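You operate a simulated robot arm through the tools that you are given. There is no shell and no other tool.

The job below is to be done with a simulated robot arm. You get a single attempt, and the scene is never put back.

## Task
Feed out 100 mm of blue tape, then part it from its roll.
Fine: brake to the colour of the tape for feeding, then off; lifting the roll parts the strip; lay the roll in the black tray.

Only the result counts: the job must be done as asked and must still hold three seconds after the hand-in. Knocking over, shifting, dropping, spilling or breaking anything else fails it.

## Robot
A 6-joint arm with a two-finger parallel gripper, fixed in place. Base frame: the origin is at the foot of the arm, x ahead of it, y to its left, z up; the work surface is at about z = 0. Readings come in m, degrees, newtons and seconds.
With the tool pointing down near the work surface it reaches from about 0.24 to 0.58 m from the base axis. Its first joint turns from -166.0 to 166.0 degrees. Payload 1.5 kg.
Tool frame: the origin (TCP) lies between the finger pads and is the grasp point; the fingertips stand 0.03 m ahead of it; z points along the fingers, y is the line along which they close. The gripper opens to 0.08 m. The fingers are 0.017 m wide and 0.012 m thick; the gripper's body (0.04 by 0.082 m) begins 0.08 m behind the TCP.
Orientation is that of the tool frame in the base frame, as [roll, pitch, yaw] about the fixed x, y, z axes, in that order (R = Rz(yaw) Ry(pitch) Rx(roll)). With the fingers straight down and closing along the base's y, the tool's x points along the base's -x, its y along +y and its z along -z.

## Interface
- The arm moves only by the tool play_rows. Its argument "commands" is a list of rows, each a list of 7 numbers: the turn, a rotation vector about the tool's x, y, z in units of 60 degrees (1.0 is 60 degrees), then the shift along the tool's x, y, z in units of 300 mm (1.0 is 300 mm), then the gripper command, from -1 (shut) to 1 (fully open), values between in proportion. In form: [[wx, wy, wz, tx, ty, tz, fingers], ...]. A call has 1 to 20 rows; each row is the pose to reach, as a shift and turn from the pose commanded when the call began, along the tool's axes at that moment. A call with a number of a shift or a turn outside -1 to 1 is refused whole. Rows are played at 5 a second. More than 0.05 m and 8.6 degrees between two rows, or a gripper value outside its range, and nothing of the call is played. Where a pose cannot be reached the arm comes as near as it can. A force on the tool above 40 N (or 10 N above the force at the start of the call, whichever is more), or a blocked arm, ends the call early, and 0.2 s more pass. Each finger travels about 0.072 m/s and halts on what it meets, pressing with about 29 N; the grip force reading is that of the motor and also rises with nothing between the fingers. The clock runs only during rows and for 0.2 s after the last one: add rows that repeat a pose to give the fingers time. The reply holds the time, the measured pose of the TCP, the force on the tool along the base axes, the opening and the grip force, in the units named above and with some noise, with the torque about the TCP (base axes, N m) and any sound that the robot's microphone picked up.
- Cameras (640 x 400 px; columns grow to the right, rows downward): "scene" is fixed at [0.3999, -0.5, 0.5769]; the picture's right is [1.00, -0.09, 0.00], its down [-0.05, -0.51, -0.86] and it looks along [0.08, 0.85, -0.51] (base axes); focal length 341 px, centre (320, 200). "wrist" rides on the gripper at [0.072, -0.007, -0.122] in the tool frame; the picture's right is [0.09, 1.00, 0.00], its down [-0.84, 0.08, -0.54] and it looks along [-0.54, 0.05, 0.84] (tool axes); focal length 238 px, centre (320, 200). There is no depth. A picture from a camera that has moved, and an enlarged one, comes with that camera's place and axes in the base frame and with its lens.
- capture(camera): a new picture of that camera. The clock stands still meanwhile.
- inspect(camera, box): a new picture of the part [left, top, right, bottom] of that camera's present view, enlarged. The clock stands still meanwhile.
- job_done(): hands the job in; it is judged then, once.

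Nothing tells you positions but the pictures and the camera data. Unless the task says otherwise, let go and move clear before handing in.

The tools are called after "Request:" by a JSON object that holds its "op" and its "data". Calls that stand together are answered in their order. play_rows: Moves the arm, as the interface text tells. Its arguments: {"type":"object","properties":{"commands":{"type":"array","items":{"type":"array","items":{"type":"number"}}}},"required":["commands"]} The other tools are called the same way: capture (camera) takes a picture; inspect (camera, box) takes an enlarged picture of a part of a camera's view; job_done () hands the job in.

At the start:

```text
time: 0.0
position: [0.3453, 0.0832, 0.353]
ee_rot: [-180.0, 0.1, -180.0]
force: [0.4, -0.5, -1.0]
moment: [0.0, 0.01, 0.02]
finger_gap: 0.0799
finger_force: 0.0
```

scene: 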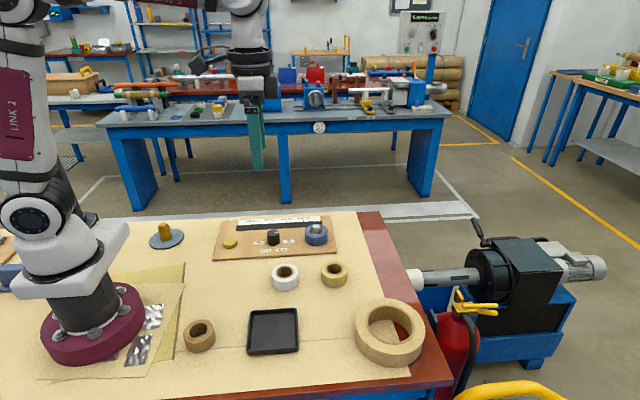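
wrist: 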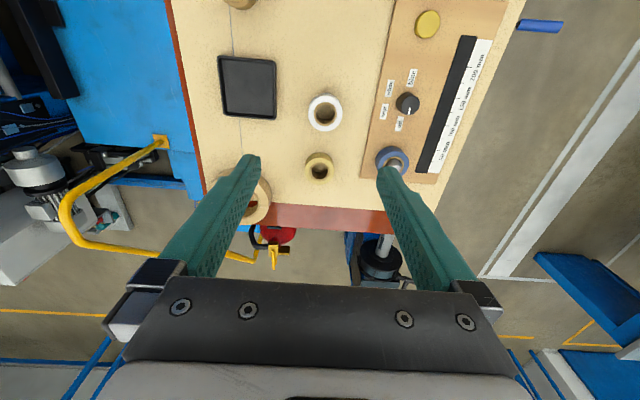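

I see a board with a blue tape roll, a knob, a yellow button and a scale, plus a black tray and several loose rolls. I'll take enlarged views first to read the labels.

Request:
{"op": "inspect", "data": {"camera": "scene", "box": [200, 200, 350, 290]}}

Request:
{"op": "inspect", "data": {"camera": "wrist", "box": [340, 0, 520, 200]}}

Request:
{"op": "inspect", "data": {"camera": "scene", "box": [230, 250, 370, 370]}}

```text
4.27 times, centred on (275, 245) of scene
camera zoom: at [0.3999, -0.5, 0.5769], right [1.0, -0.09, 0.0], down [-0.05, -0.51, -0.86], along [0.08, 0.85, -0.51], focal length 1456 px, centre (512, 8)
```

zoom: 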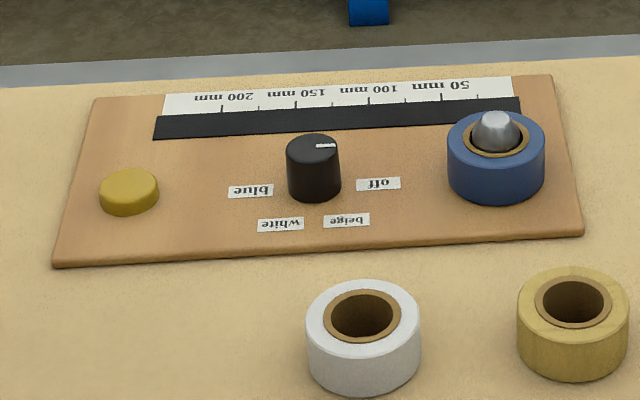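

```text
2.00 times, centred on (430, 100) of wrist
camera zoom: at [0.2736, 0.0762, 0.474], right [-0.09, 1.0, 0.0], down [0.84, 0.08, 0.54], along [0.54, 0.05, -0.84], focal length 477 px, centre (100, 400)
```

zoom: 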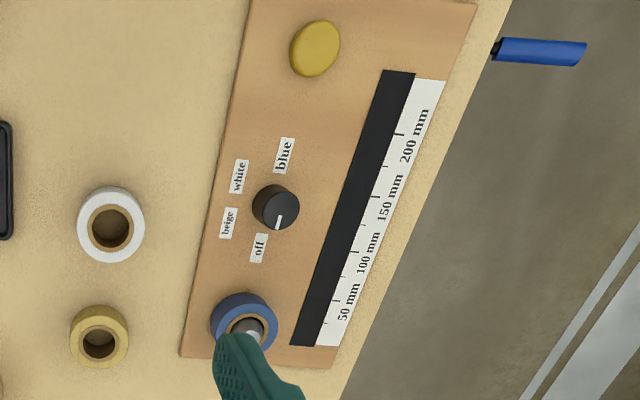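

```text
3.33 times, centred on (300, 310) of scene
camera zoom: at [0.3999, -0.5, 0.5769], right [1.0, -0.09, 0.0], down [-0.05, -0.51, -0.86], along [0.08, 0.85, -0.51], focal length 1138 px, centre (387, -167)
```

zoom: 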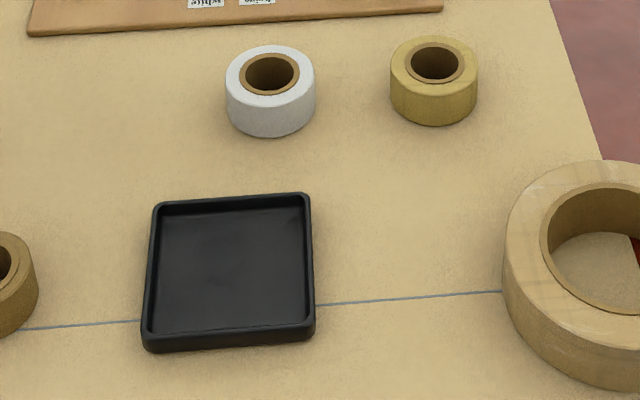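

The board carries a selector knob at about (0.344, 0.24), pointing at "off". The labels run off, beige, white, blue clockwise. The blue roll is on a spindle at about (0.455, 0.235) and the yellow button at about (0.23, 0.238). I'll move above the board for a closer look.

Request:
{"op": "play_rows", "data": {"commands": [[0, 0, 0, 0.053, 0.087, 0.055, 1], [0, 0, 0, 0.106, 0.174, 0.11, 1], [0, 0, 0, 0.159, 0.261, 0.165, 1], [0, 0, 0, 0.212, 0.348, 0.22, 1], [0, 0, 0, 0.265, 0.435, 0.275, 1], [0, 0, 0, 0.317, 0.523, 0.333, 1], [0, 0, 0, 0.317, 0.523, 0.333, 1]]}}

Request:
{"op": "capture", "data": {"camera": "wrist"}}

Request:
{"op": "inspect", "data": {"camera": "scene", "box": [280, 210, 350, 254]}}

```text
time: 1.6
position: [0.2507, 0.2413, 0.2524]
ee_rot: [-179.9, 0.1, 180.0]
force: [-0.1, -0.1, -0.7]
moment: [0.01, -0.01, 0.01]
finger_gap: 0.0801
finger_force: 0.1
```

```text
taken
camera wrist: at [0.1791, 0.2338, 0.3739], right [-0.09, 1.0, 0.0], down [0.84, 0.08, 0.54], along [0.54, 0.05, -0.84], focal length 238 px, centre (320, 200)
```

wrist: 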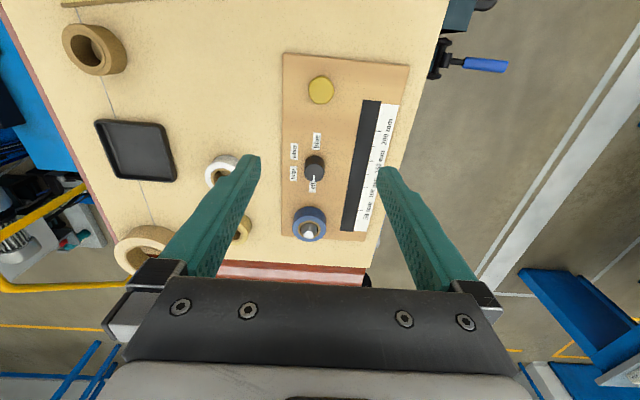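

```text
9.09 times, centred on (315, 232) of scene
camera zoom: at [0.3999, -0.5, 0.5769], right [1.0, -0.09, 0.0], down [-0.05, -0.51, -0.86], along [0.08, 0.85, -0.51], focal length 3103 px, centre (366, -91)
```

zoom: 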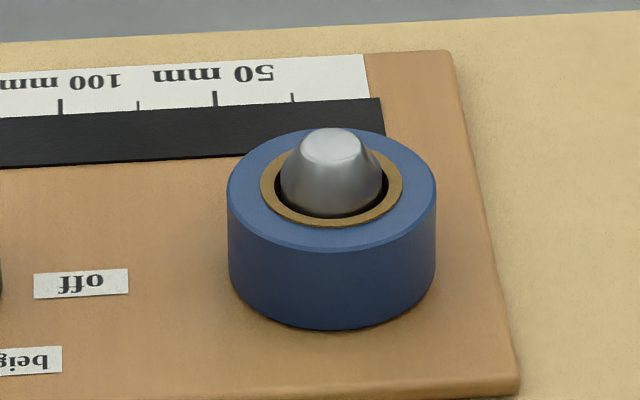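

Request:
{"op": "inspect", "data": {"camera": "wrist", "box": [270, 50, 420, 150]}}

Request:
{"op": "inspect", "data": {"camera": "wrist", "box": [270, 140, 420, 250]}}

Request:
{"op": "inspect", "data": {"camera": "scene", "box": [210, 215, 290, 265]}}

```text
4.00 times, centred on (345, 100) of wrist
camera zoom: at [0.1791, 0.2338, 0.3739], right [-0.09, 1.0, 0.0], down [0.84, 0.08, 0.54], along [0.54, 0.05, -0.84], focal length 953 px, centre (220, 600)
```

zoom: 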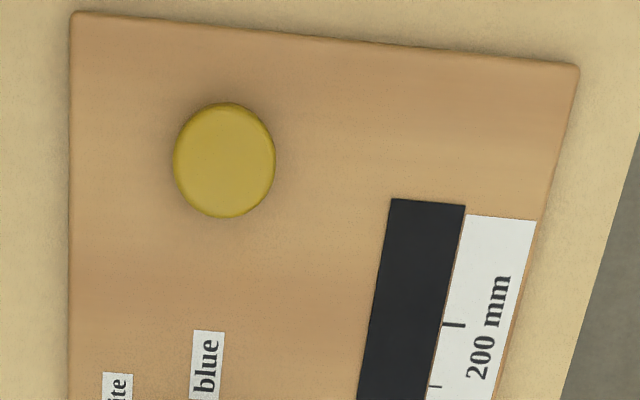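

```text
3.64 times, centred on (345, 195) of wrist
camera zoom: at [0.1791, 0.2338, 0.3739], right [-0.09, 1.0, 0.0], down [0.84, 0.08, 0.54], along [0.54, 0.05, -0.84], focal length 867 px, centre (229, 218)
```

zoom: 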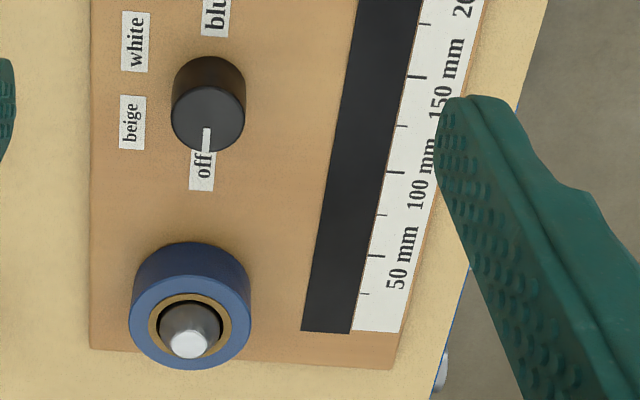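

```text
8.00 times, centred on (250, 240) of scene
camera zoom: at [0.3999, -0.5, 0.5769], right [1.0, -0.09, 0.0], down [-0.05, -0.51, -0.86], along [0.08, 0.85, -0.51], focal length 2731 px, centre (880, -120)
```

zoom: 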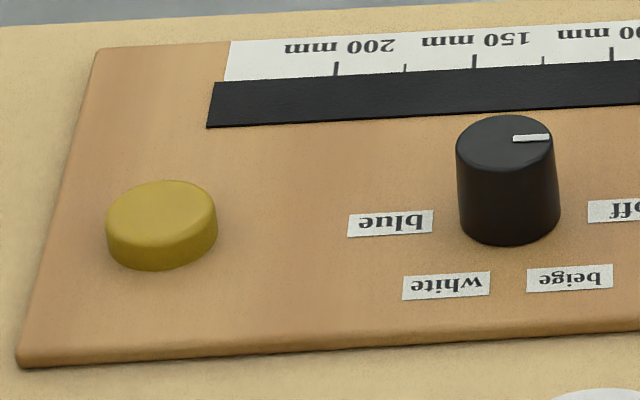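

The yellow cap looks like a push button for feeding, and the black belt runs alongside the scale from its zero end near the roll. I'll move over the knob and pre-turn the hand 90° anticlockwise, so it can later turn 180° clockwise with the knob.

Request:
{"op": "play_rows", "data": {"commands": [[0, 0, -0.125, -0.039, -0.001, 0, 1], [0, 0, -0.25, -0.078, -0.002, 0, 1], [0, 0, -0.375, -0.117, -0.003, 0, 1], [0, 0, -0.5, -0.156, -0.004, 0, 1], [0, 0, -0.625, -0.195, -0.004, 0, 1], [0, 0, -0.75, -0.234, -0.004, 0, 1], [0, 0, -0.875, -0.273, -0.004, 0, 1], [0, 0, -1, -0.313, -0.004, 0, 1], [0, 0, -1, -0.313, -0.004, 0, 1]]}}

Request:
{"op": "play_rows", "data": {"commands": [[0, 0, -0.125, 0, 0, 0, 1], [0, 0, -0.25, 0, 0, 0, 1], [0, 0, -0.375, 0, 0, 0, 1], [0, 0, -0.5, 0, 0, 0, 1], [0, 0, -0.5, 0, 0, 0, 1]]}}

Request:
{"op": "capture", "data": {"camera": "wrist"}}

```text
time: 3.6
position: [0.3461, 0.2387, 0.2533]
ee_rot: [-179.8, 0.0, -120.0]
force: [0.0, 0.0, 0.4]
moment: [0.01, 0.02, -0.04]
finger_gap: 0.0802
finger_force: 0.0
```

```text
time: 4.8
position: [0.3435, 0.238, 0.2516]
ee_rot: [-180.0, 0.0, -89.9]
force: [-0.4, 0.0, 0.3]
moment: [0.0, -0.02, 0.03]
finger_gap: 0.0799
finger_force: 0.0
```

```text
taken
camera wrist: at [0.3515, 0.1664, 0.3739], right [-1.0, -0.09, 0.0], down [-0.08, 0.84, 0.54], along [-0.05, 0.54, -0.84], focal length 238 px, centre (320, 200)
```

wrist: 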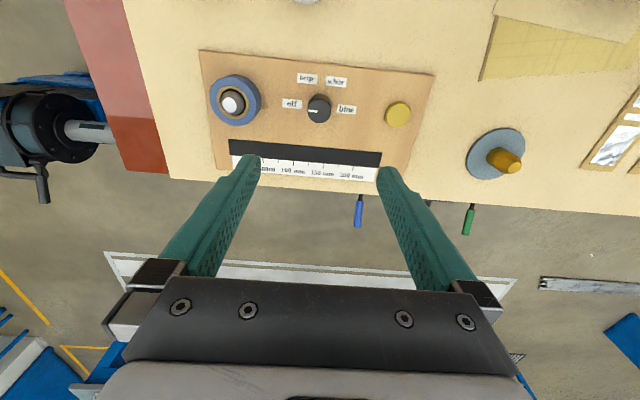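

Request:
{"op": "inspect", "data": {"camera": "wrist", "box": [195, 50, 435, 200]}}

```text
2.67 times, centred on (315, 125) of wrist
camera zoom: at [0.3515, 0.1664, 0.3739], right [-1.0, -0.09, 0.0], down [-0.08, 0.84, 0.54], along [-0.05, 0.54, -0.84], focal length 636 px, centre (333, 400)
```

zoom: 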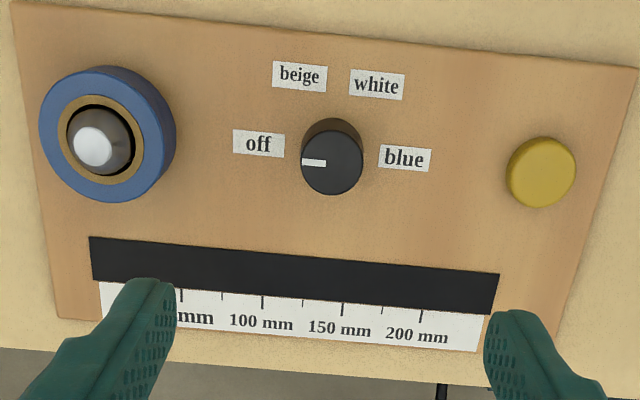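

Request:
{"op": "play_rows", "data": {"commands": [[0, 0, 0, 0, 0, 0.1, 1], [0, 0, 0, 0, 0, 0.2, 1], [0, 0, 0, 0, 0, 0.3, 1], [0, 0, 0, 0, 0, 0.4, 1], [0, 0, 0, 0, 0, 0.5, 1], [0, 0, 0, 0, 0, 0.58, 1], [0, 0, 0, 0, 0, 0.63, 1], [0, 0, 0, 0, 0, 0.66, 1], [0, 0, 0, 0, 0, 0.68, 1], [0, 0, 0, 0, 0, 0.68, 1]]}}

Request:
{"op": "capture", "data": {"camera": "wrist"}}

Request:
{"op": "capture", "data": {"camera": "scene"}}

```text
time: 7.0
position: [0.3448, 0.237, 0.0477]
ee_rot: [-180.0, -0.2, -90.0]
force: [-0.2, 0.3, -0.3]
moment: [0.0, 0.01, -0.02]
finger_gap: 0.0798
finger_force: 0.1
```

```text
taken
camera wrist: at [0.3518, 0.1655, 0.1696], right [-1.0, -0.09, 0.0], down [-0.08, 0.84, 0.54], along [-0.05, 0.54, -0.84], focal length 238 px, centre (320, 200)
```

wrist: 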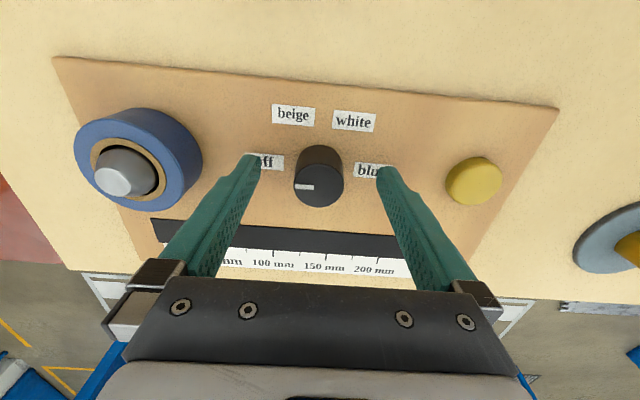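

```text
taken
```

scene: 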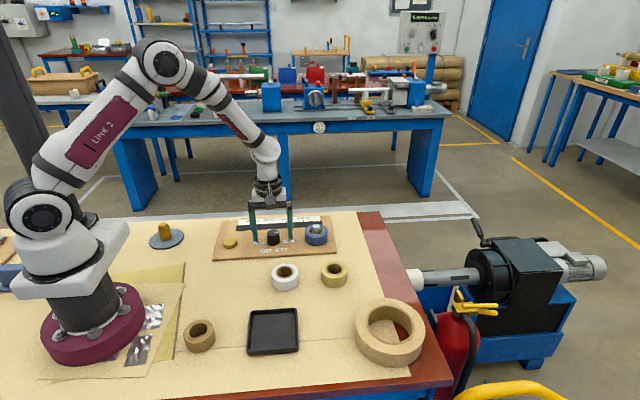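

The fingers straddle the knob, about 2 mm short in y. I'll correct that and close on the knob.

Request:
{"op": "play_rows", "data": {"commands": [[0, 0, 0, -0.008, 0, 0, 1], [0, 0, 0, -0.008, 0, 0, 0.4], [0, 0, 0, -0.008, 0, 0, -0.1], [0, 0, 0, -0.008, 0, 0, -0.4], [0, 0, 0, -0.008, 0, 0, -0.6], [0, 0, 0, -0.008, 0, 0, -0.6]]}}

Request:
{"op": "capture", "data": {"camera": "wrist"}}

```text
time: 8.4
position: [0.346, 0.2405, 0.0488]
ee_rot: [-179.9, -0.1, -89.9]
force: [8.1, 0.7, -6.9]
moment: [0.06, -0.29, -0.02]
finger_gap: 0.0331
finger_force: 41.2
```

```text
taken
camera wrist: at [0.3522, 0.1681, 0.1698], right [-1.0, -0.09, 0.0], down [-0.08, 0.84, 0.54], along [-0.05, 0.54, -0.84], focal length 238 px, centre (320, 200)
```

wrist: 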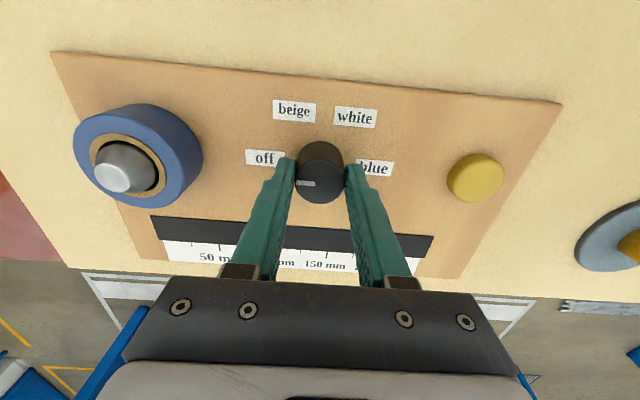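

Request:
{"op": "play_rows", "data": {"commands": [[0, 0, 0, 0, -0.002, 0, -0.6], [0, 0, 0, 0, -0.002, 0, -0.6]]}}

```text
time: 9.0
position: [0.3464, 0.24, 0.0472]
ee_rot: [-179.9, -0.1, -90.0]
force: [3.0, 2.9, -2.1]
moment: [0.01, -0.04, 0.02]
finger_gap: 0.0331
finger_force: 40.5
```

Centred well now. I'll turn the knob clockwise by 60° and check.

Request:
{"op": "play_rows", "data": {"commands": [[0, 0, 0.1, 0, 0, 0, -0.6], [0, 0, 0.2, 0, 0, 0, -0.6], [0, 0, 0.3, 0, 0, 0, -0.6], [0, 0, 0.4, 0, 0, 0, -0.6], [0, 0, 0.5, 0, 0, 0, -0.6], [0, 0, 0.6, 0, 0, 0, -0.6], [0, 0, 0.7, 0, 0, 0, -0.6], [0, 0, 0.8, 0, 0, 0, -0.6], [0, 0, 0.9, 0, 0, 0, -0.6], [0, 0, 1, 0, 0, 0, -0.6], [0, 0, 1, 0, 0, 0, -0.6]]}}

Request:
{"op": "capture", "data": {"camera": "wrist"}}

```text
time: 10.9
position: [0.3456, 0.2404, 0.0484]
ee_rot: [-179.7, 0.1, -140.2]
force: [2.6, -4.0, -0.9]
moment: [-0.25, 0.01, 0.0]
finger_gap: 0.0331
finger_force: 41.8
stopped in row 9: the force on the tool passed its limit at 42 N (the readings are from after the stop); the commanded pose is now the measured one
```

```text
taken
camera wrist: at [0.2946, 0.1889, 0.1697], right [-0.71, 0.7, 0.0], down [0.59, 0.6, 0.54], along [0.39, 0.38, -0.84], focal length 238 px, centre (320, 200)
```

wrist: 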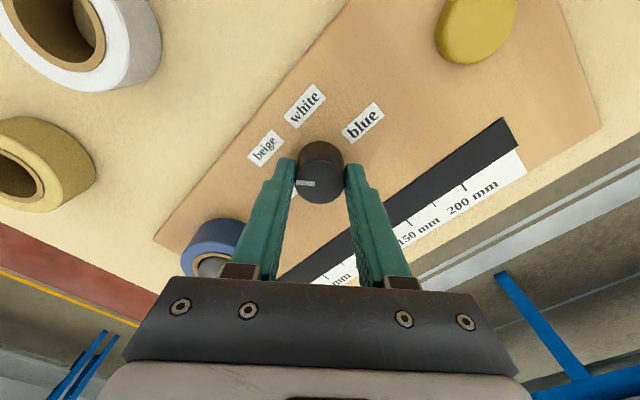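

The knob has followed the hand by about 50° before the force limit cut in. I'll carry on in smaller, slower steps to see how the force builds.

Request:
{"op": "play_rows", "data": {"commands": [[0, 0, 0.05, 0, 0, 0, -0.6], [0, 0, 0.1, 0, 0, 0, -0.6], [0, 0, 0.15, 0, 0, 0, -0.6], [0, 0, 0.15, 0, 0, 0, -0.6]]}}

Request:
{"op": "inspect", "data": {"camera": "wrist", "box": [240, 80, 400, 220]}}

```text
time: 11.9
position: [0.3456, 0.2409, 0.0483]
ee_rot: [-179.8, 0.2, -149.2]
force: [12.3, -21.2, 5.6]
moment: [-0.71, -0.28, 0.0]
finger_gap: 0.0334
finger_force: 41.0
```

```text
2.86 times, centred on (320, 150) of wrist
camera zoom: at [0.2871, 0.1975, 0.1696], right [-0.59, 0.81, 0.0], down [0.68, 0.5, 0.54], along [0.44, 0.32, -0.84], focal length 681 px, centre (320, 343)
```

zoom: 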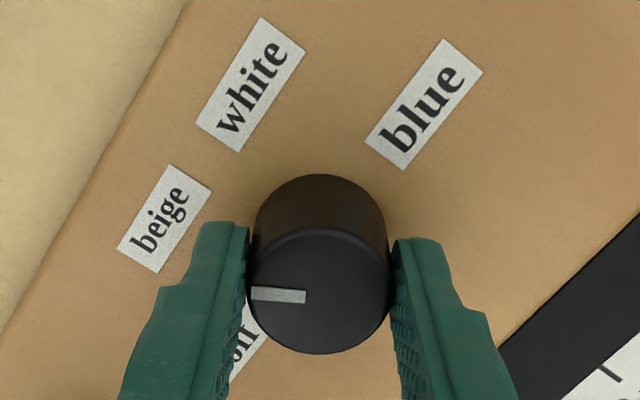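

The side force runs along the closing direction, so the grip is a little off-centre. I'll open slightly, re-centre on the knob, then grip again.

Request:
{"op": "play_rows", "data": {"commands": [[0, 0, 0, 0, 0, 0, 0], [0, 0, 0, 0, 0, 0, 0.2], [0, 0, 0, 0, 0, 0, 0.2]]}}

Request:
{"op": "capture", "data": {"camera": "wrist"}}

Request:
{"op": "inspect", "data": {"camera": "wrist", "box": [240, 80, 400, 220]}}

Request:
{"op": "inspect", "data": {"camera": "scene", "box": [230, 200, 330, 265]}}

```text
time: 12.7
position: [0.3447, 0.2407, 0.0481]
ee_rot: [-179.9, 0.2, -149.2]
force: [0.2, -0.6, 0.5]
moment: [0.02, 0.0, -0.03]
finger_gap: 0.0478
finger_force: 0.1
```

```text
taken
camera wrist: at [0.2867, 0.198, 0.1696], right [-0.59, 0.81, 0.0], down [0.68, 0.5, 0.54], along [0.44, 0.32, -0.84], focal length 238 px, centre (320, 200)
```

wrist: 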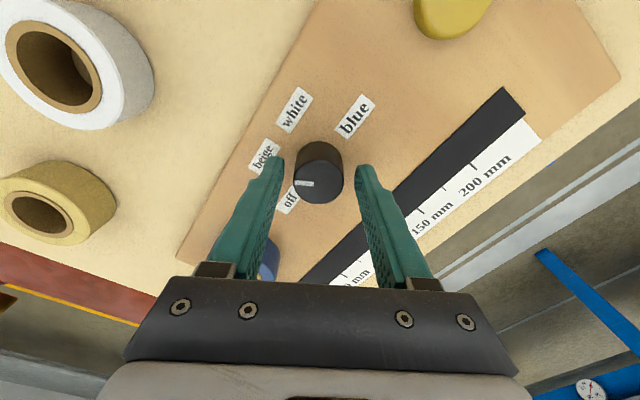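

```text
2.86 times, centred on (320, 150) of wrist
camera zoom: at [0.2867, 0.198, 0.1696], right [-0.59, 0.81, 0.0], down [0.68, 0.5, 0.54], along [0.44, 0.32, -0.84], focal length 681 px, centre (320, 343)
```

zoom: 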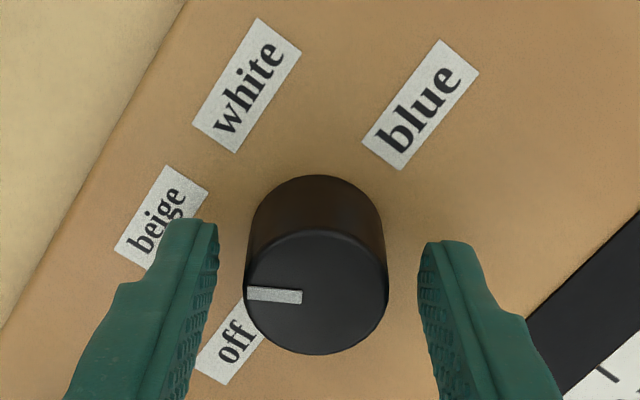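

```text
6.15 times, centred on (280, 232) of scene
camera zoom: at [0.3999, -0.5, 0.5769], right [1.0, -0.09, 0.0], down [-0.05, -0.51, -0.86], along [0.08, 0.85, -0.51], focal length 2101 px, centre (566, 0)
```

zoom: 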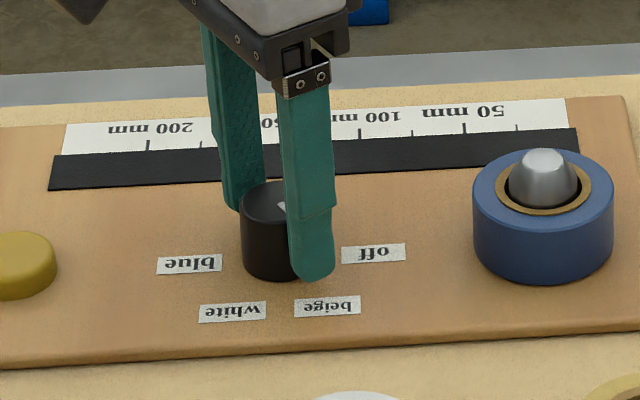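

Request:
{"op": "play_rows", "data": {"commands": [[0, 0, 0, 0.002, -0.0055, 0, 0.2], [0, 0, 0, 0.002, -0.0055, 0, 0.0], [0, 0, 0, 0.002, -0.0055, 0, -0.25], [0, 0, 0, 0.002, -0.0055, 0, -0.25], [0, 0, 0, 0.002, -0.0055, 0, -0.25]]}}

Request:
{"op": "inspect", "data": {"camera": "wrist", "box": [240, 80, 400, 220]}}

```text
time: 13.9
position: [0.3452, 0.239, 0.0467]
ee_rot: [-179.8, 0.1, -149.2]
force: [-3.1, 5.7, -0.1]
moment: [0.19, 0.1, 0.02]
finger_gap: 0.0355
finger_force: 2.8
```

```text
2.86 times, centred on (320, 150) of wrist
camera zoom: at [0.287, 0.196, 0.1695], right [-0.59, 0.81, 0.0], down [0.68, 0.5, 0.54], along [0.44, 0.32, -0.84], focal length 681 px, centre (320, 343)
```

zoom: 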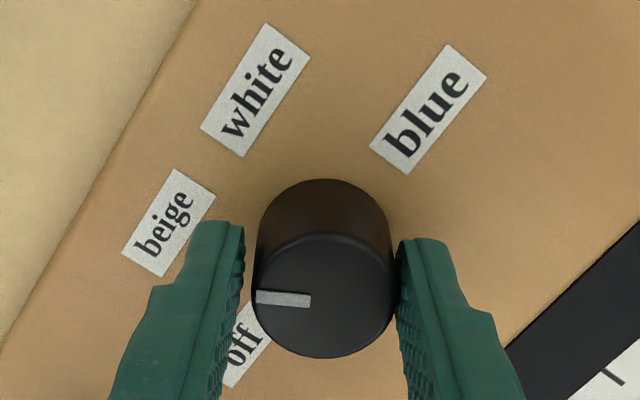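

Request:
{"op": "play_rows", "data": {"commands": [[0, 0, 0, 0, 0.0035, 0, -0.2], [0, 0, 0, 0, 0.0035, 0, -0.3], [0, 0, 0, 0, 0.0035, 0, -0.35], [0, 0, 0, 0, 0.0035, 0, -0.35]]}}

```text
time: 14.9
position: [0.3439, 0.2389, 0.0493]
ee_rot: [-179.8, 0.0, -149.2]
force: [-5.3, 8.7, 3.4]
moment: [0.28, 0.14, -0.03]
finger_gap: 0.0341
finger_force: 4.2
```

Request:
{"op": "play_rows", "data": {"commands": [[0, 0, 0, 0, 0.002, 0, -0.35], [0, 0, 0, 0, 0.002, 0, -0.6], [0, 0, 0, 0, 0.002, 0, -0.6], [0, 0, 0, 0, 0.002, 0, -0.6]]}}

```text
time: 15.9
position: [0.3438, 0.2392, 0.0486]
ee_rot: [-179.9, 0.1, -149.2]
force: [0.8, 2.0, -9.4]
moment: [0.06, -0.04, 0.0]
finger_gap: 0.033
finger_force: 41.3
```

Request:
{"op": "play_rows", "data": {"commands": [[0, 0, 0.07, 0, 0, 0, -0.6], [0, 0, 0.14, 0, 0, 0, -0.6], [0, 0, 0.21, 0, 0, 0, -0.6], [0, 0, 0.28, 0, 0, 0, -0.6], [0, 0, 0.28, 0, 0, 0, -0.6]]}}

```text
time: 17.1
position: [0.3423, 0.2404, 0.0486]
ee_rot: [-179.9, -0.1, -166.0]
force: [-1.4, 6.2, -29.7]
moment: [0.12, 0.04, 0.0]
finger_gap: 0.0333
finger_force: 41.2
```

Request:
{"op": "play_rows", "data": {"commands": [[0, 0, 0, 0, 0, 0, 0.0], [0, 0, 0, 0, 0, 0, 0.0], [0, 0, 0, 0, 0, 0, 0.0]]}}

Request:
{"op": "inspect", "data": {"camera": "wrist", "box": [240, 80, 400, 220]}}

```text
time: 17.9
position: [0.3452, 0.2399, 0.048]
ee_rot: [-179.9, 0.2, -166.0]
force: [-0.2, -0.5, 0.3]
moment: [-0.02, -0.01, 0.02]
finger_gap: 0.0397
finger_force: 0.0
```

```text
2.86 times, centred on (320, 150) of wrist
camera zoom: at [0.277, 0.2158, 0.1701], right [-0.33, 0.94, 0.0], down [0.79, 0.28, 0.54], along [0.51, 0.18, -0.84], focal length 681 px, centre (320, 343)
```

zoom: 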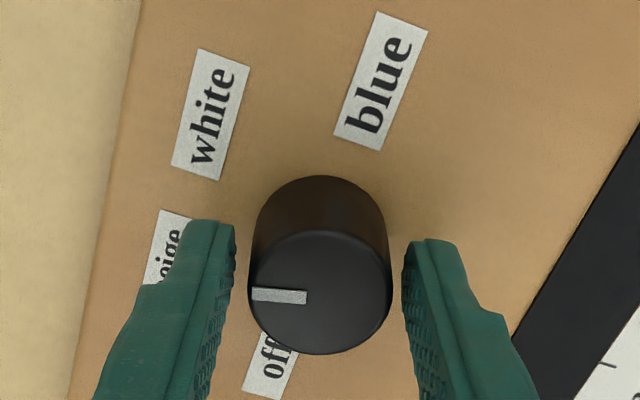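

The knob has turned to about 76° and stays there. I'll keep going in grip, turn and release chunks.

Request:
{"op": "play_rows", "data": {"commands": [[0, 0, 0, 0, 0, 0, -0.6], [0, 0, 0, 0, 0, 0, -0.6], [0, 0, 0.1, 0, 0, 0, -0.6], [0, 0, 0.2, 0, 0, 0, -0.6], [0, 0, 0.3, 0, 0, 0, -0.6], [0, 0, 0.4, 0, 0, 0, -0.6], [0, 0, 0.4, 0, 0, 0, -0.6]]}}

```text
time: 19.5
position: [0.345, 0.2397, 0.0489]
ee_rot: [-180.0, 0.4, 170.1]
force: [6.8, 13.6, -9.7]
moment: [0.34, -0.32, -0.01]
finger_gap: 0.033
finger_force: 40.9
```

Request:
{"op": "play_rows", "data": {"commands": [[0, 0, 0, 0, 0, 0, 0], [0, 0, 0, 0, 0, 0, 0], [0, 0, 0, 0, 0, 0, -0.6], [0, 0, 0, 0, 0, 0, -0.6], [0, 0, 0.1, 0, 0, 0, -0.6], [0, 0, 0.2, 0, 0, 0, -0.6], [0, 0, 0.3, 0, 0, 0, -0.6], [0, 0, 0.4, 0, 0, 0, -0.6], [0, 0, 0.4, 0, 0, 0, -0.6]]}}

Request:
{"op": "capture", "data": {"camera": "wrist"}}

```text
time: 21.3
position: [0.3434, 0.2414, 0.0488]
ee_rot: [-180.0, 0.3, 148.4]
force: [-2.6, -2.3, 6.9]
moment: [-0.16, -0.04, -0.01]
finger_gap: 0.0327
finger_force: 41.0
stopped in row 8: the force on the tool passed its limit at 42 N (the readings are from after the stop); the commanded pose is now the measured one
```

```text
taken
camera wrist: at [0.2802, 0.2723, 0.17], right [0.44, 0.9, 0.0], down [0.75, -0.37, 0.55], along [0.49, -0.24, -0.84], focal length 238 px, centre (320, 200)
```

wrist: 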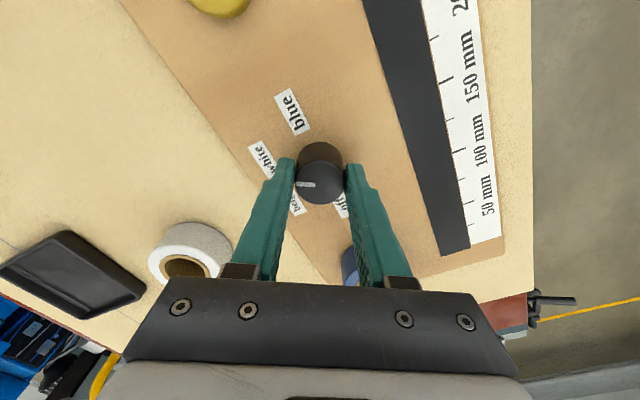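

Request:
{"op": "play_rows", "data": {"commands": [[0, 0, 0, 0, 0, 0, 0], [0, 0, 0, 0, 0, 0, 0], [0, 0, 0, 0, 0, 0, 0]]}}

Request:
{"op": "inspect", "data": {"camera": "wrist", "box": [240, 80, 400, 220]}}

```text
time: 22.1
position: [0.3438, 0.24, 0.0481]
ee_rot: [-180.0, 0.2, 148.3]
force: [0.4, 0.0, -0.6]
moment: [0.02, 0.01, 0.01]
finger_gap: 0.0401
finger_force: 0.1
```

```text
2.86 times, centred on (320, 150) of wrist
camera zoom: at [0.2802, 0.2723, 0.1697], right [0.44, 0.9, 0.0], down [0.75, -0.37, 0.55], along [0.49, -0.24, -0.84], focal length 681 px, centre (320, 343)
```

zoom: 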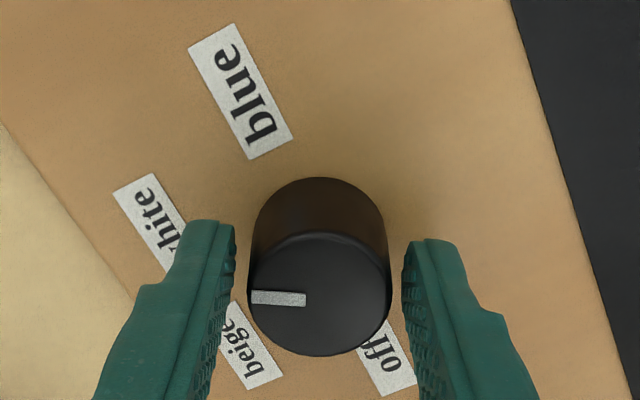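

Request:
{"op": "play_rows", "data": {"commands": [[0, 0, 0, 0, 0, 0, -0.6], [0, 0, 0, 0, 0, 0, -0.6], [0, 0, 0.05, 0, 0, 0, -0.6], [0, 0, 0.1, 0, 0, 0, -0.6], [0, 0, 0.15, 0, 0, 0, -0.6], [0, 0, 0.2, 0, 0, 0, -0.6], [0, 0, 0.25, 0, 0, 0, -0.6], [0, 0, 0.3, 0, 0, 0, -0.6], [0, 0, 0.3, 0, 0, 0, -0.6]]}}

```text
time: 24.1
position: [0.3447, 0.2408, 0.0489]
ee_rot: [-179.9, 0.2, 130.2]
force: [-0.7, -4.0, 7.4]
moment: [-0.18, 0.07, 0.0]
finger_gap: 0.0327
finger_force: 40.5
stopped in row 9: the force on the tool passed its limit at 41 N (the readings are from after the stop); the commanded pose is now the measured one
```

Request:
{"op": "play_rows", "data": {"commands": [[0, 0, 0, 0, 0, 0, 0], [0, 0, 0, 0, 0, 0, 0], [0, 0, 0, 0, 0, 0, -0.6], [0, 0, 0, 0, 0, 0, -0.6], [0, 0, 0.05, 0, 0, 0, -0.6], [0, 0, 0.1, 0, 0, 0, -0.6], [0, 0, 0.15, 0, 0, 0, -0.6], [0, 0, 0.2, 0, 0, 0, -0.6], [0, 0, 0.25, 0, 0, 0, -0.6], [0, 0, 0.25, 0, 0, 0, 0], [0, 0, 0.25, 0, 0, 0, 0]]}}

Request:
{"op": "inspect", "data": {"camera": "wrist", "box": [240, 80, 400, 220]}}

```text
time: 26.5
position: [0.3454, 0.2407, 0.0483]
ee_rot: [179.9, 0.2, 115.1]
force: [-1.4, 0.0, 0.2]
moment: [0.0, 0.0, -0.03]
finger_gap: 0.0403
finger_force: 0.0
```

```text
2.86 times, centred on (320, 150) of wrist
camera zoom: at [0.3087, 0.3027, 0.1695], right [0.86, 0.51, 0.0], down [0.43, -0.72, 0.54], along [0.28, -0.47, -0.84], focal length 681 px, centre (320, 343)
```

zoom: 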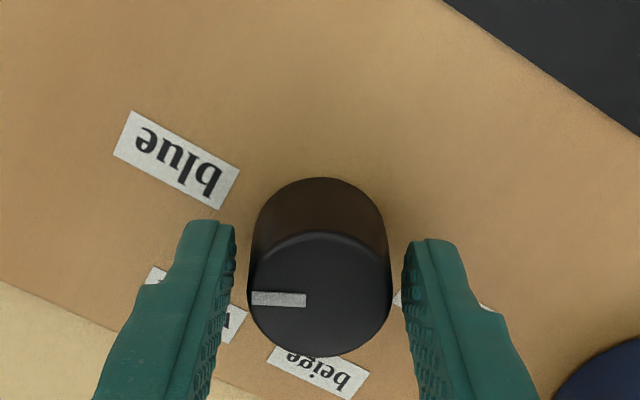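

Request:
{"op": "play_rows", "data": {"commands": [[0, 0, 0, 0, 0, 0, -0.6], [0, 0, 0, 0, 0, 0, -0.6], [0, 0, 0.05, 0, 0, 0, -0.6], [0, 0, 0.1, 0, 0, 0, -0.6], [0, 0, 0.15, 0, 0, 0, -0.6], [0, 0, 0.2, 0, 0, 0, -0.6], [0, 0, 0.2, 0, 0, 0, 0], [0, 0, 0.2, 0, 0, 0, 0], [0, 0, 0.2, 0, 0, 0, -0.6], [0, 0, 0.2, 0, 0, 0, -0.6], [0, 0, 0.25, 0, 0, 0, -0.6], [0, 0, 0.3, 0, 0, 0, -0.6], [0, 0, 0.35, 0, 0, 0, -0.6], [0, 0, 0.418, 0, 0, 0, -0.6], [0, 0, 0.418, 0, 0, 0, 0], [0, 0, 0.418, 0, 0, 0, 0]]}}

Request:
{"op": "inspect", "data": {"camera": "wrist", "box": [220, 80, 420, 240]}}

Request:
{"op": "inspect", "data": {"camera": "scene", "box": [210, 200, 340, 270]}}

```text
time: 29.4
position: [0.345, 0.2402, 0.0477]
ee_rot: [179.7, 0.1, 93.9]
force: [3.0, -0.2, -4.9]
moment: [-0.07, -0.07, -0.01]
finger_gap: 0.0329
finger_force: 41.2
stopped in row 14: the force on the tool passed its limit at 41 N (the readings are from after the stop); the commanded pose is now the measured one
```

```text
2.50 times, centred on (320, 160) of wrist
camera zoom: at [0.3336, 0.3119, 0.1692], right [0.99, 0.16, 0.0], down [0.13, -0.83, 0.54], along [0.09, -0.54, -0.84], focal length 596 px, centre (320, 300)
```

zoom: 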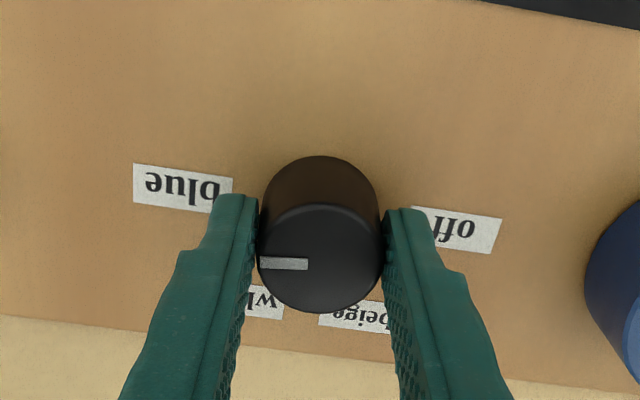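

```text
4.92 times, centred on (275, 235) of scene
camera zoom: at [0.3999, -0.5, 0.5769], right [1.0, -0.09, 0.0], down [-0.05, -0.51, -0.86], along [0.08, 0.85, -0.51], focal length 1681 px, centre (542, 28)
```

zoom: 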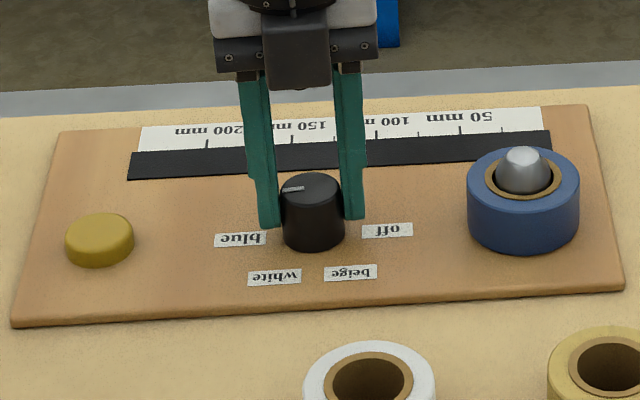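

Nearly there, at about 176°. I'll re-grip and add the last 4°.

Request:
{"op": "play_rows", "data": {"commands": [[0, 0, 0, 0, 0, 0, 0], [0, 0, 0, 0, 0, 0, 0], [0, 0, 0, 0, 0, 0, -0.6], [0, 0, 0, 0, 0, 0, -0.6], [0, 0, 0.035, 0, 0, 0, -0.6], [0, 0, 0.07, 0, 0, 0, -0.6], [0, 0, 0.07, 0, 0, 0, 0], [0, 0, 0.07, 0, 0, 0, 0.2], [0, 0, 0.07, 0, 0, 0, 0.2]]}}

Request:
{"op": "inspect", "data": {"camera": "wrist", "box": [220, 80, 420, 240]}}

```text
time: 31.4
position: [0.3441, 0.2419, 0.0473]
ee_rot: [179.8, 0.1, 89.8]
force: [0.6, -0.7, 0.4]
moment: [0.01, -0.02, 0.0]
finger_gap: 0.0481
finger_force: 0.1
```

```text
2.50 times, centred on (320, 160) of wrist
camera zoom: at [0.3386, 0.3126, 0.17], right [1.0, 0.09, 0.0], down [0.07, -0.84, 0.54], along [0.05, -0.54, -0.84], focal length 596 px, centre (320, 300)
```

zoom: 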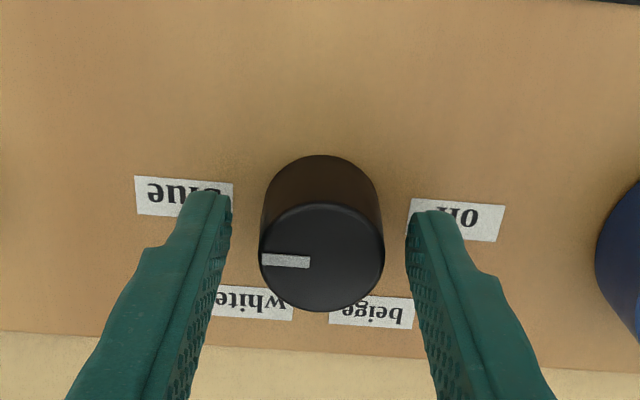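

The knob points at "blue". Next I'll rise, shut the fingers and move above the yellow button.

Request:
{"op": "play_rows", "data": {"commands": [[0, 0, 0, 0, 0, -0.08, 0.3], [0, 0, 0, 0, 0, -0.18, 0.3], [0, 0, 0, 0, 0, -0.28, 0], [0, 0, 0, 0, -0.13, -0.28, -0.6], [0, 0, 0, -0.003, -0.26, -0.28, -1], [0, 0, 0, -0.006, -0.387, -0.28, -1], [0, 0, 0, -0.006, -0.387, -0.28, -1], [0, 0, 0, -0.006, -0.387, -0.28, -1]]}}

Request:
{"op": "capture", "data": {"camera": "wrist"}}

Request:
{"op": "inspect", "data": {"camera": "scene", "box": [200, 190, 360, 290]}}

```text
time: 33.2
position: [0.2274, 0.24, 0.132]
ee_rot: [179.7, 0.1, 89.6]
force: [0.8, 0.7, 0.2]
moment: [0.01, -0.02, 0.01]
finger_gap: 0.0
finger_force: 21.1
```

```text
taken
camera wrist: at [0.2216, 0.3118, 0.2535], right [1.0, 0.09, 0.0], down [0.07, -0.84, 0.54], along [0.05, -0.54, -0.84], focal length 238 px, centre (320, 200)
```

wrist: 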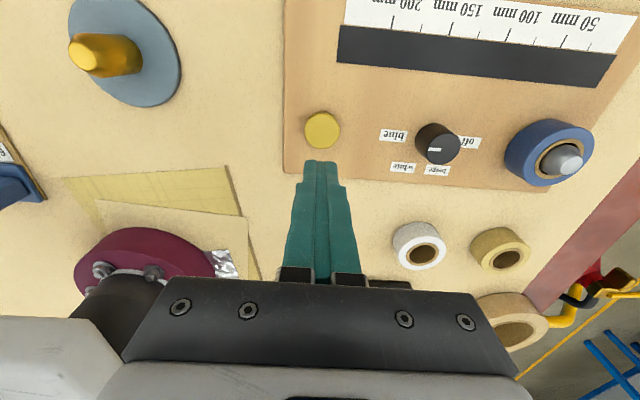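

```text
4.00 times, centred on (280, 240) of scene
camera zoom: at [0.3999, -0.5, 0.5769], right [1.0, -0.09, 0.0], down [-0.05, -0.51, -0.86], along [0.08, 0.85, -0.51], focal length 1366 px, centre (480, 40)
```

zoom: 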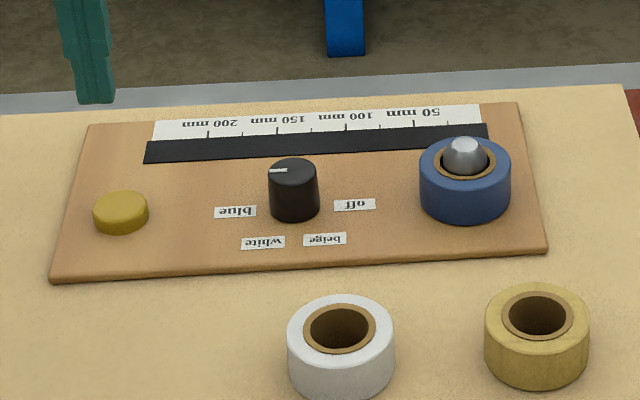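

Request:
{"op": "play_rows", "data": {"commands": [[0, 0, 0, 0.003, 0.003, 0.08, -1], [0, 0, 0, 0.003, 0.003, 0.16, -1], [0, 0, 0, 0.003, 0.003, 0.22, -1], [0, 0, 0, 0.003, 0.003, 0.247, -1], [0, 0, 0, 0.003, 0.003, 0.247, -1]]}}

Request:
{"op": "inspect", "data": {"camera": "scene", "box": [210, 210, 250, 260]}}

```text
time: 34.4
position: [0.2288, 0.2404, 0.0591]
ee_rot: [179.8, 0.2, 89.8]
force: [-0.5, 0.0, -0.1]
moment: [-0.02, 0.01, -0.02]
finger_gap: 0.0001
finger_force: 21.7
```

```text
8.00 times, centred on (230, 235) of scene
camera zoom: at [0.3999, -0.5, 0.5769], right [1.0, -0.09, 0.0], down [-0.05, -0.51, -0.86], along [0.08, 0.85, -0.51], focal length 2731 px, centre (1040, -80)
```

zoom: 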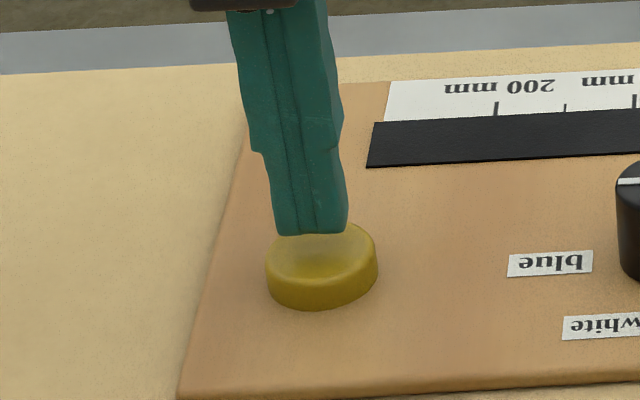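

I'm about 8 mm above the button. I'll ease down while watching the force and the belt.

Request:
{"op": "play_rows", "data": {"commands": [[0, 0, 0, 0, 0, 0.008, -1], [0, 0, 0, 0, 0, 0.016, -1], [0, 0, 0, 0, 0, 0.023, -1]]}}

Request:
{"op": "inspect", "data": {"camera": "scene", "box": [200, 190, 360, 290]}}

```text
time: 35.2
position: [0.2288, 0.2411, 0.0516]
ee_rot: [179.7, 0.2, 89.8]
force: [0.7, -0.6, 1.2]
moment: [0.03, -0.04, 0.03]
finger_gap: 0.0
finger_force: 21.0
```

```text
4.00 times, centred on (280, 240) of scene
camera zoom: at [0.3999, -0.5, 0.5769], right [1.0, -0.09, 0.0], down [-0.05, -0.51, -0.86], along [0.08, 0.85, -0.51], focal length 1366 px, centre (480, 40)
```

zoom: 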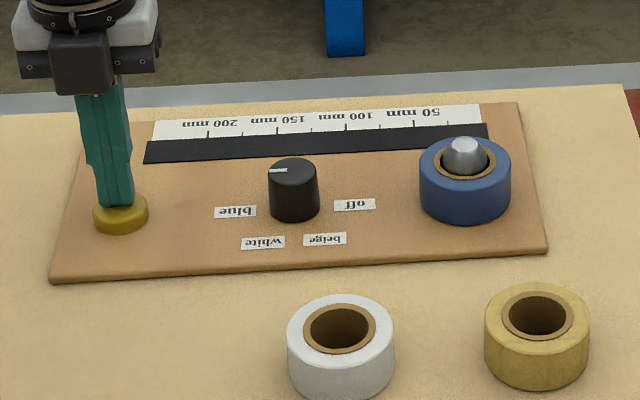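

Request:
{"op": "play_rows", "data": {"commands": [[0, 0, 0, 0, 0, 0.0033, -1], [0, 0, 0, 0, 0, 0.0067, -1]]}}

Request:
{"op": "inspect", "data": {"camera": "scene", "box": [200, 190, 360, 290]}}

```text
time: 35.8
position: [0.23, 0.2405, 0.0499]
ee_rot: [179.8, 0.1, 89.9]
force: [-0.8, 0.4, 0.9]
moment: [0.02, -0.01, -0.02]
finger_gap: 0.0
finger_force: 21.3
```

```text
4.00 times, centred on (280, 240) of scene
camera zoom: at [0.3999, -0.5, 0.5769], right [1.0, -0.09, 0.0], down [-0.05, -0.51, -0.86], along [0.08, 0.85, -0.51], focal length 1366 px, centre (480, 40)
```

zoom: 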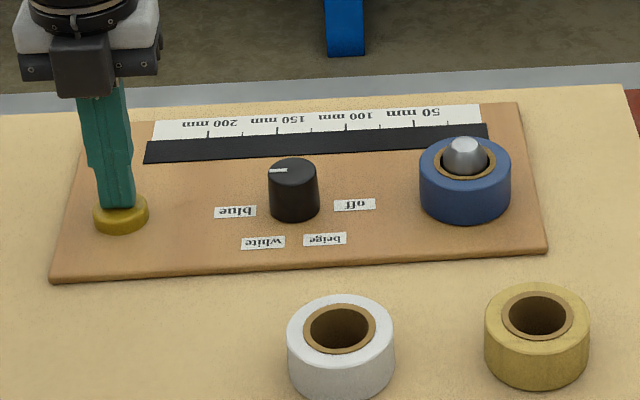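

Request:
{"op": "play_rows", "data": {"commands": [[0, 0, 0, 0, 0, 0.0033, -1], [0, 0, 0, 0, 0, 0.0067, -1]]}}

Request:
{"op": "inspect", "data": {"camera": "scene", "box": [200, 190, 360, 290]}}

```text
time: 36.4
position: [0.2296, 0.2401, 0.0468]
ee_rot: [179.7, 0.1, 89.7]
force: [0.3, 1.8, 3.5]
moment: [0.05, 0.02, -0.02]
finger_gap: 0.0
finger_force: 21.4
heard: click
```

```text
4.00 times, centred on (280, 240) of scene
camera zoom: at [0.3999, -0.5, 0.5769], right [1.0, -0.09, 0.0], down [-0.05, -0.51, -0.86], along [0.08, 0.85, -0.51], focal length 1366 px, centre (480, 40)
```

zoom: 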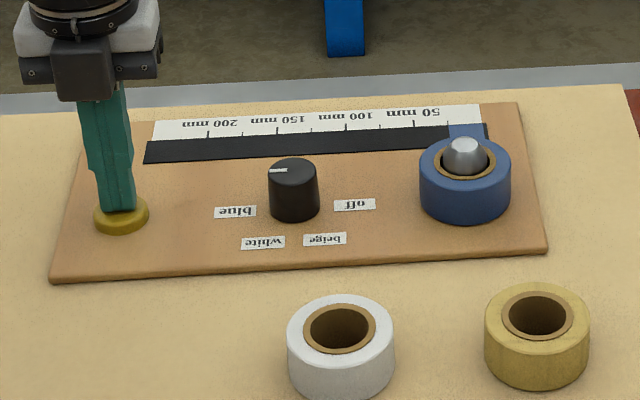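

A click, and blue strip appeared on the belt. I'll zoom in to read its length.

Request:
{"op": "inspect", "data": {"camera": "scene", "box": [280, 205, 340, 245]}}

Request:
{"op": "play_rows", "data": {"commands": [[0, 0, 0, 0, 0, -0.01, -1], [0, 0, 0, 0, 0, -0.023, -1], [0, 0, 0, 0, 0, -0.023, -1]]}}

Request:
{"op": "inspect", "data": {"camera": "scene", "box": [280, 205, 340, 245]}}

```text
10.00 times, centred on (310, 225) of scene
camera zoom: at [0.3999, -0.5, 0.5769], right [1.0, -0.09, 0.0], down [-0.05, -0.51, -0.86], along [0.08, 0.85, -0.51], focal length 3414 px, centre (420, -50)
```

zoom: 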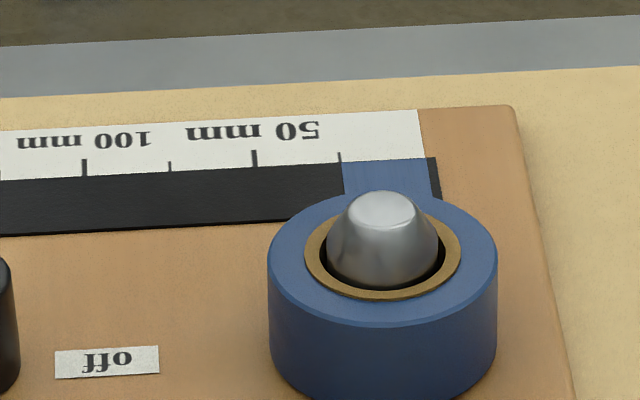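

```text
time: 37.2
position: [0.2305, 0.2397, 0.0543]
ee_rot: [179.9, 0.1, 89.7]
force: [0.1, 0.7, -0.2]
moment: [-0.02, 0.02, 0.04]
finger_gap: 0.0
finger_force: 20.9
```

```text
10.00 times, centred on (310, 225) of scene
camera zoom: at [0.3999, -0.5, 0.5769], right [1.0, -0.09, 0.0], down [-0.05, -0.51, -0.86], along [0.08, 0.85, -0.51], focal length 3414 px, centre (420, -50)
```

zoom: 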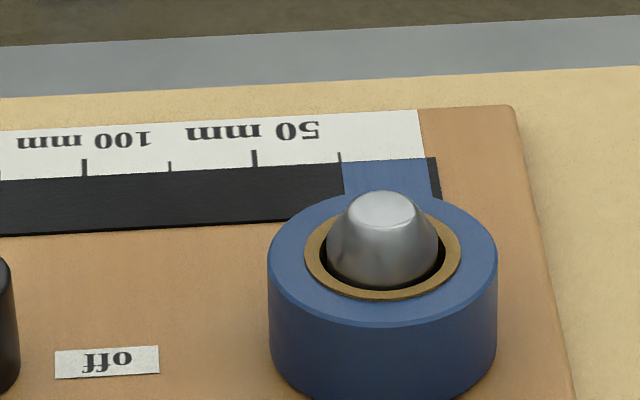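

Each press feeds 25 mm, and the strip end sits on the 25 mm tick. I'll press a second time and verify.

Request:
{"op": "play_rows", "data": {"commands": [[0, 0, 0, 0, 0, 0.01, -1], [0, 0, 0, 0, 0, 0.02, -1], [0, 0, 0, 0, 0, 0.0245, -1], [0, 0, 0, 0, 0, 0.01, -1], [0, 0, 0, 0, 0, 0, -1], [0, 0, 0, 0, 0, 0, -1]]}}

Request:
{"op": "inspect", "data": {"camera": "scene", "box": [280, 205, 340, 245]}}

```text
time: 38.6
position: [0.2302, 0.2417, 0.0531]
ee_rot: [179.8, 0.1, 89.7]
force: [0.2, -0.1, 0.1]
moment: [0.02, 0.0, -0.02]
finger_gap: 0.0
finger_force: 21.1
heard: click
```

```text
10.00 times, centred on (310, 225) of scene
camera zoom: at [0.3999, -0.5, 0.5769], right [1.0, -0.09, 0.0], down [-0.05, -0.51, -0.86], along [0.08, 0.85, -0.51], focal length 3414 px, centre (420, -50)
```

zoom: 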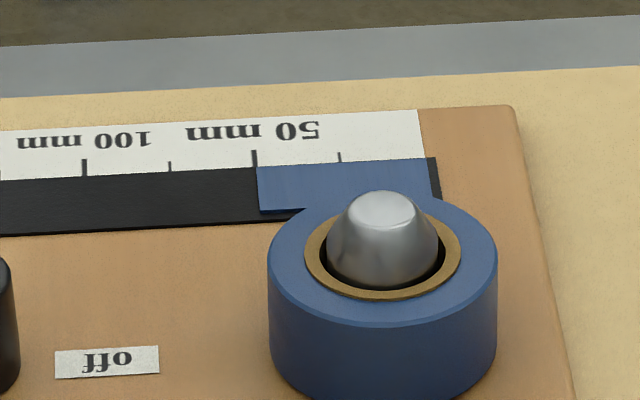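

50 mm now. I'll make the third press.

Request:
{"op": "play_rows", "data": {"commands": [[0, 0, 0, 0, 0, 0.01, -1], [0, 0, 0, 0, 0, 0.02, -1], [0, 0, 0, 0, 0, 0.0245, -1], [0, 0, 0, 0, 0, 0.01, -1], [0, 0, 0, 0, 0, 0, -1], [0, 0, 0, 0, 0, 0, -1]]}}

Request:
{"op": "inspect", "data": {"camera": "scene", "box": [280, 205, 340, 245]}}

```text
time: 40.0
position: [0.2305, 0.2412, 0.0537]
ee_rot: [179.8, 0.1, 89.7]
force: [0.2, -0.3, -1.0]
moment: [-0.01, -0.02, 0.03]
finger_gap: 0.0001
finger_force: 20.7
heard: click
```

```text
10.00 times, centred on (310, 225) of scene
camera zoom: at [0.3999, -0.5, 0.5769], right [1.0, -0.09, 0.0], down [-0.05, -0.51, -0.86], along [0.08, 0.85, -0.51], focal length 3414 px, centre (420, -50)
```

zoom: 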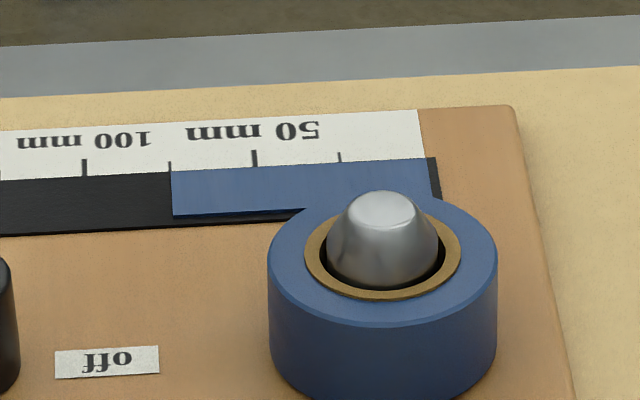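

75 mm. The fourth and last press comes next.

Request:
{"op": "play_rows", "data": {"commands": [[0, 0, 0, 0, 0, 0.01, -1], [0, 0, 0, 0, 0, 0.02, -1], [0, 0, 0, 0, 0, 0.0245, -1], [0, 0, 0, 0, 0, 0.01, -1], [0, 0, 0, 0, 0, 0, -1], [0, 0, 0, 0, 0, -0.1, -1], [0, 0, 0, 0, 0, -0.2, -1], [0, 0, 0, 0, 0, -0.26, -1], [0, 0, 0, 0, 0, -0.26, -1]]}}

Request:
{"op": "inspect", "data": {"camera": "scene", "box": [260, 200, 340, 250]}}

```text
time: 42.0
position: [0.2296, 0.2408, 0.13]
ee_rot: [179.9, 0.1, 89.8]
force: [-0.2, 0.3, -0.7]
moment: [-0.02, 0.01, 0.01]
finger_gap: 0.0002
finger_force: 21.0
heard: click
```

```text
8.00 times, centred on (300, 225) of scene
camera zoom: at [0.3999, -0.5, 0.5769], right [1.0, -0.09, 0.0], down [-0.05, -0.51, -0.86], along [0.08, 0.85, -0.51], focal length 2731 px, centre (480, 0)
```

zoom: 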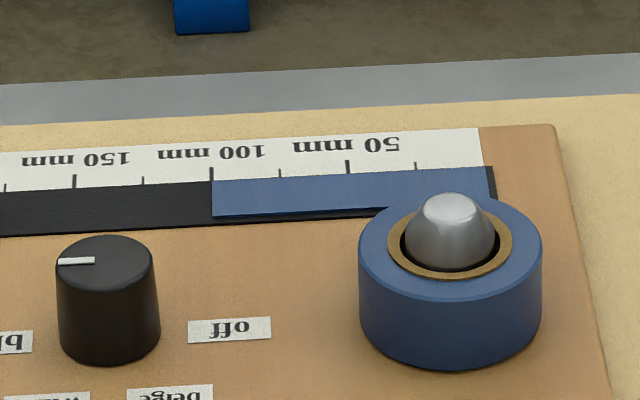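

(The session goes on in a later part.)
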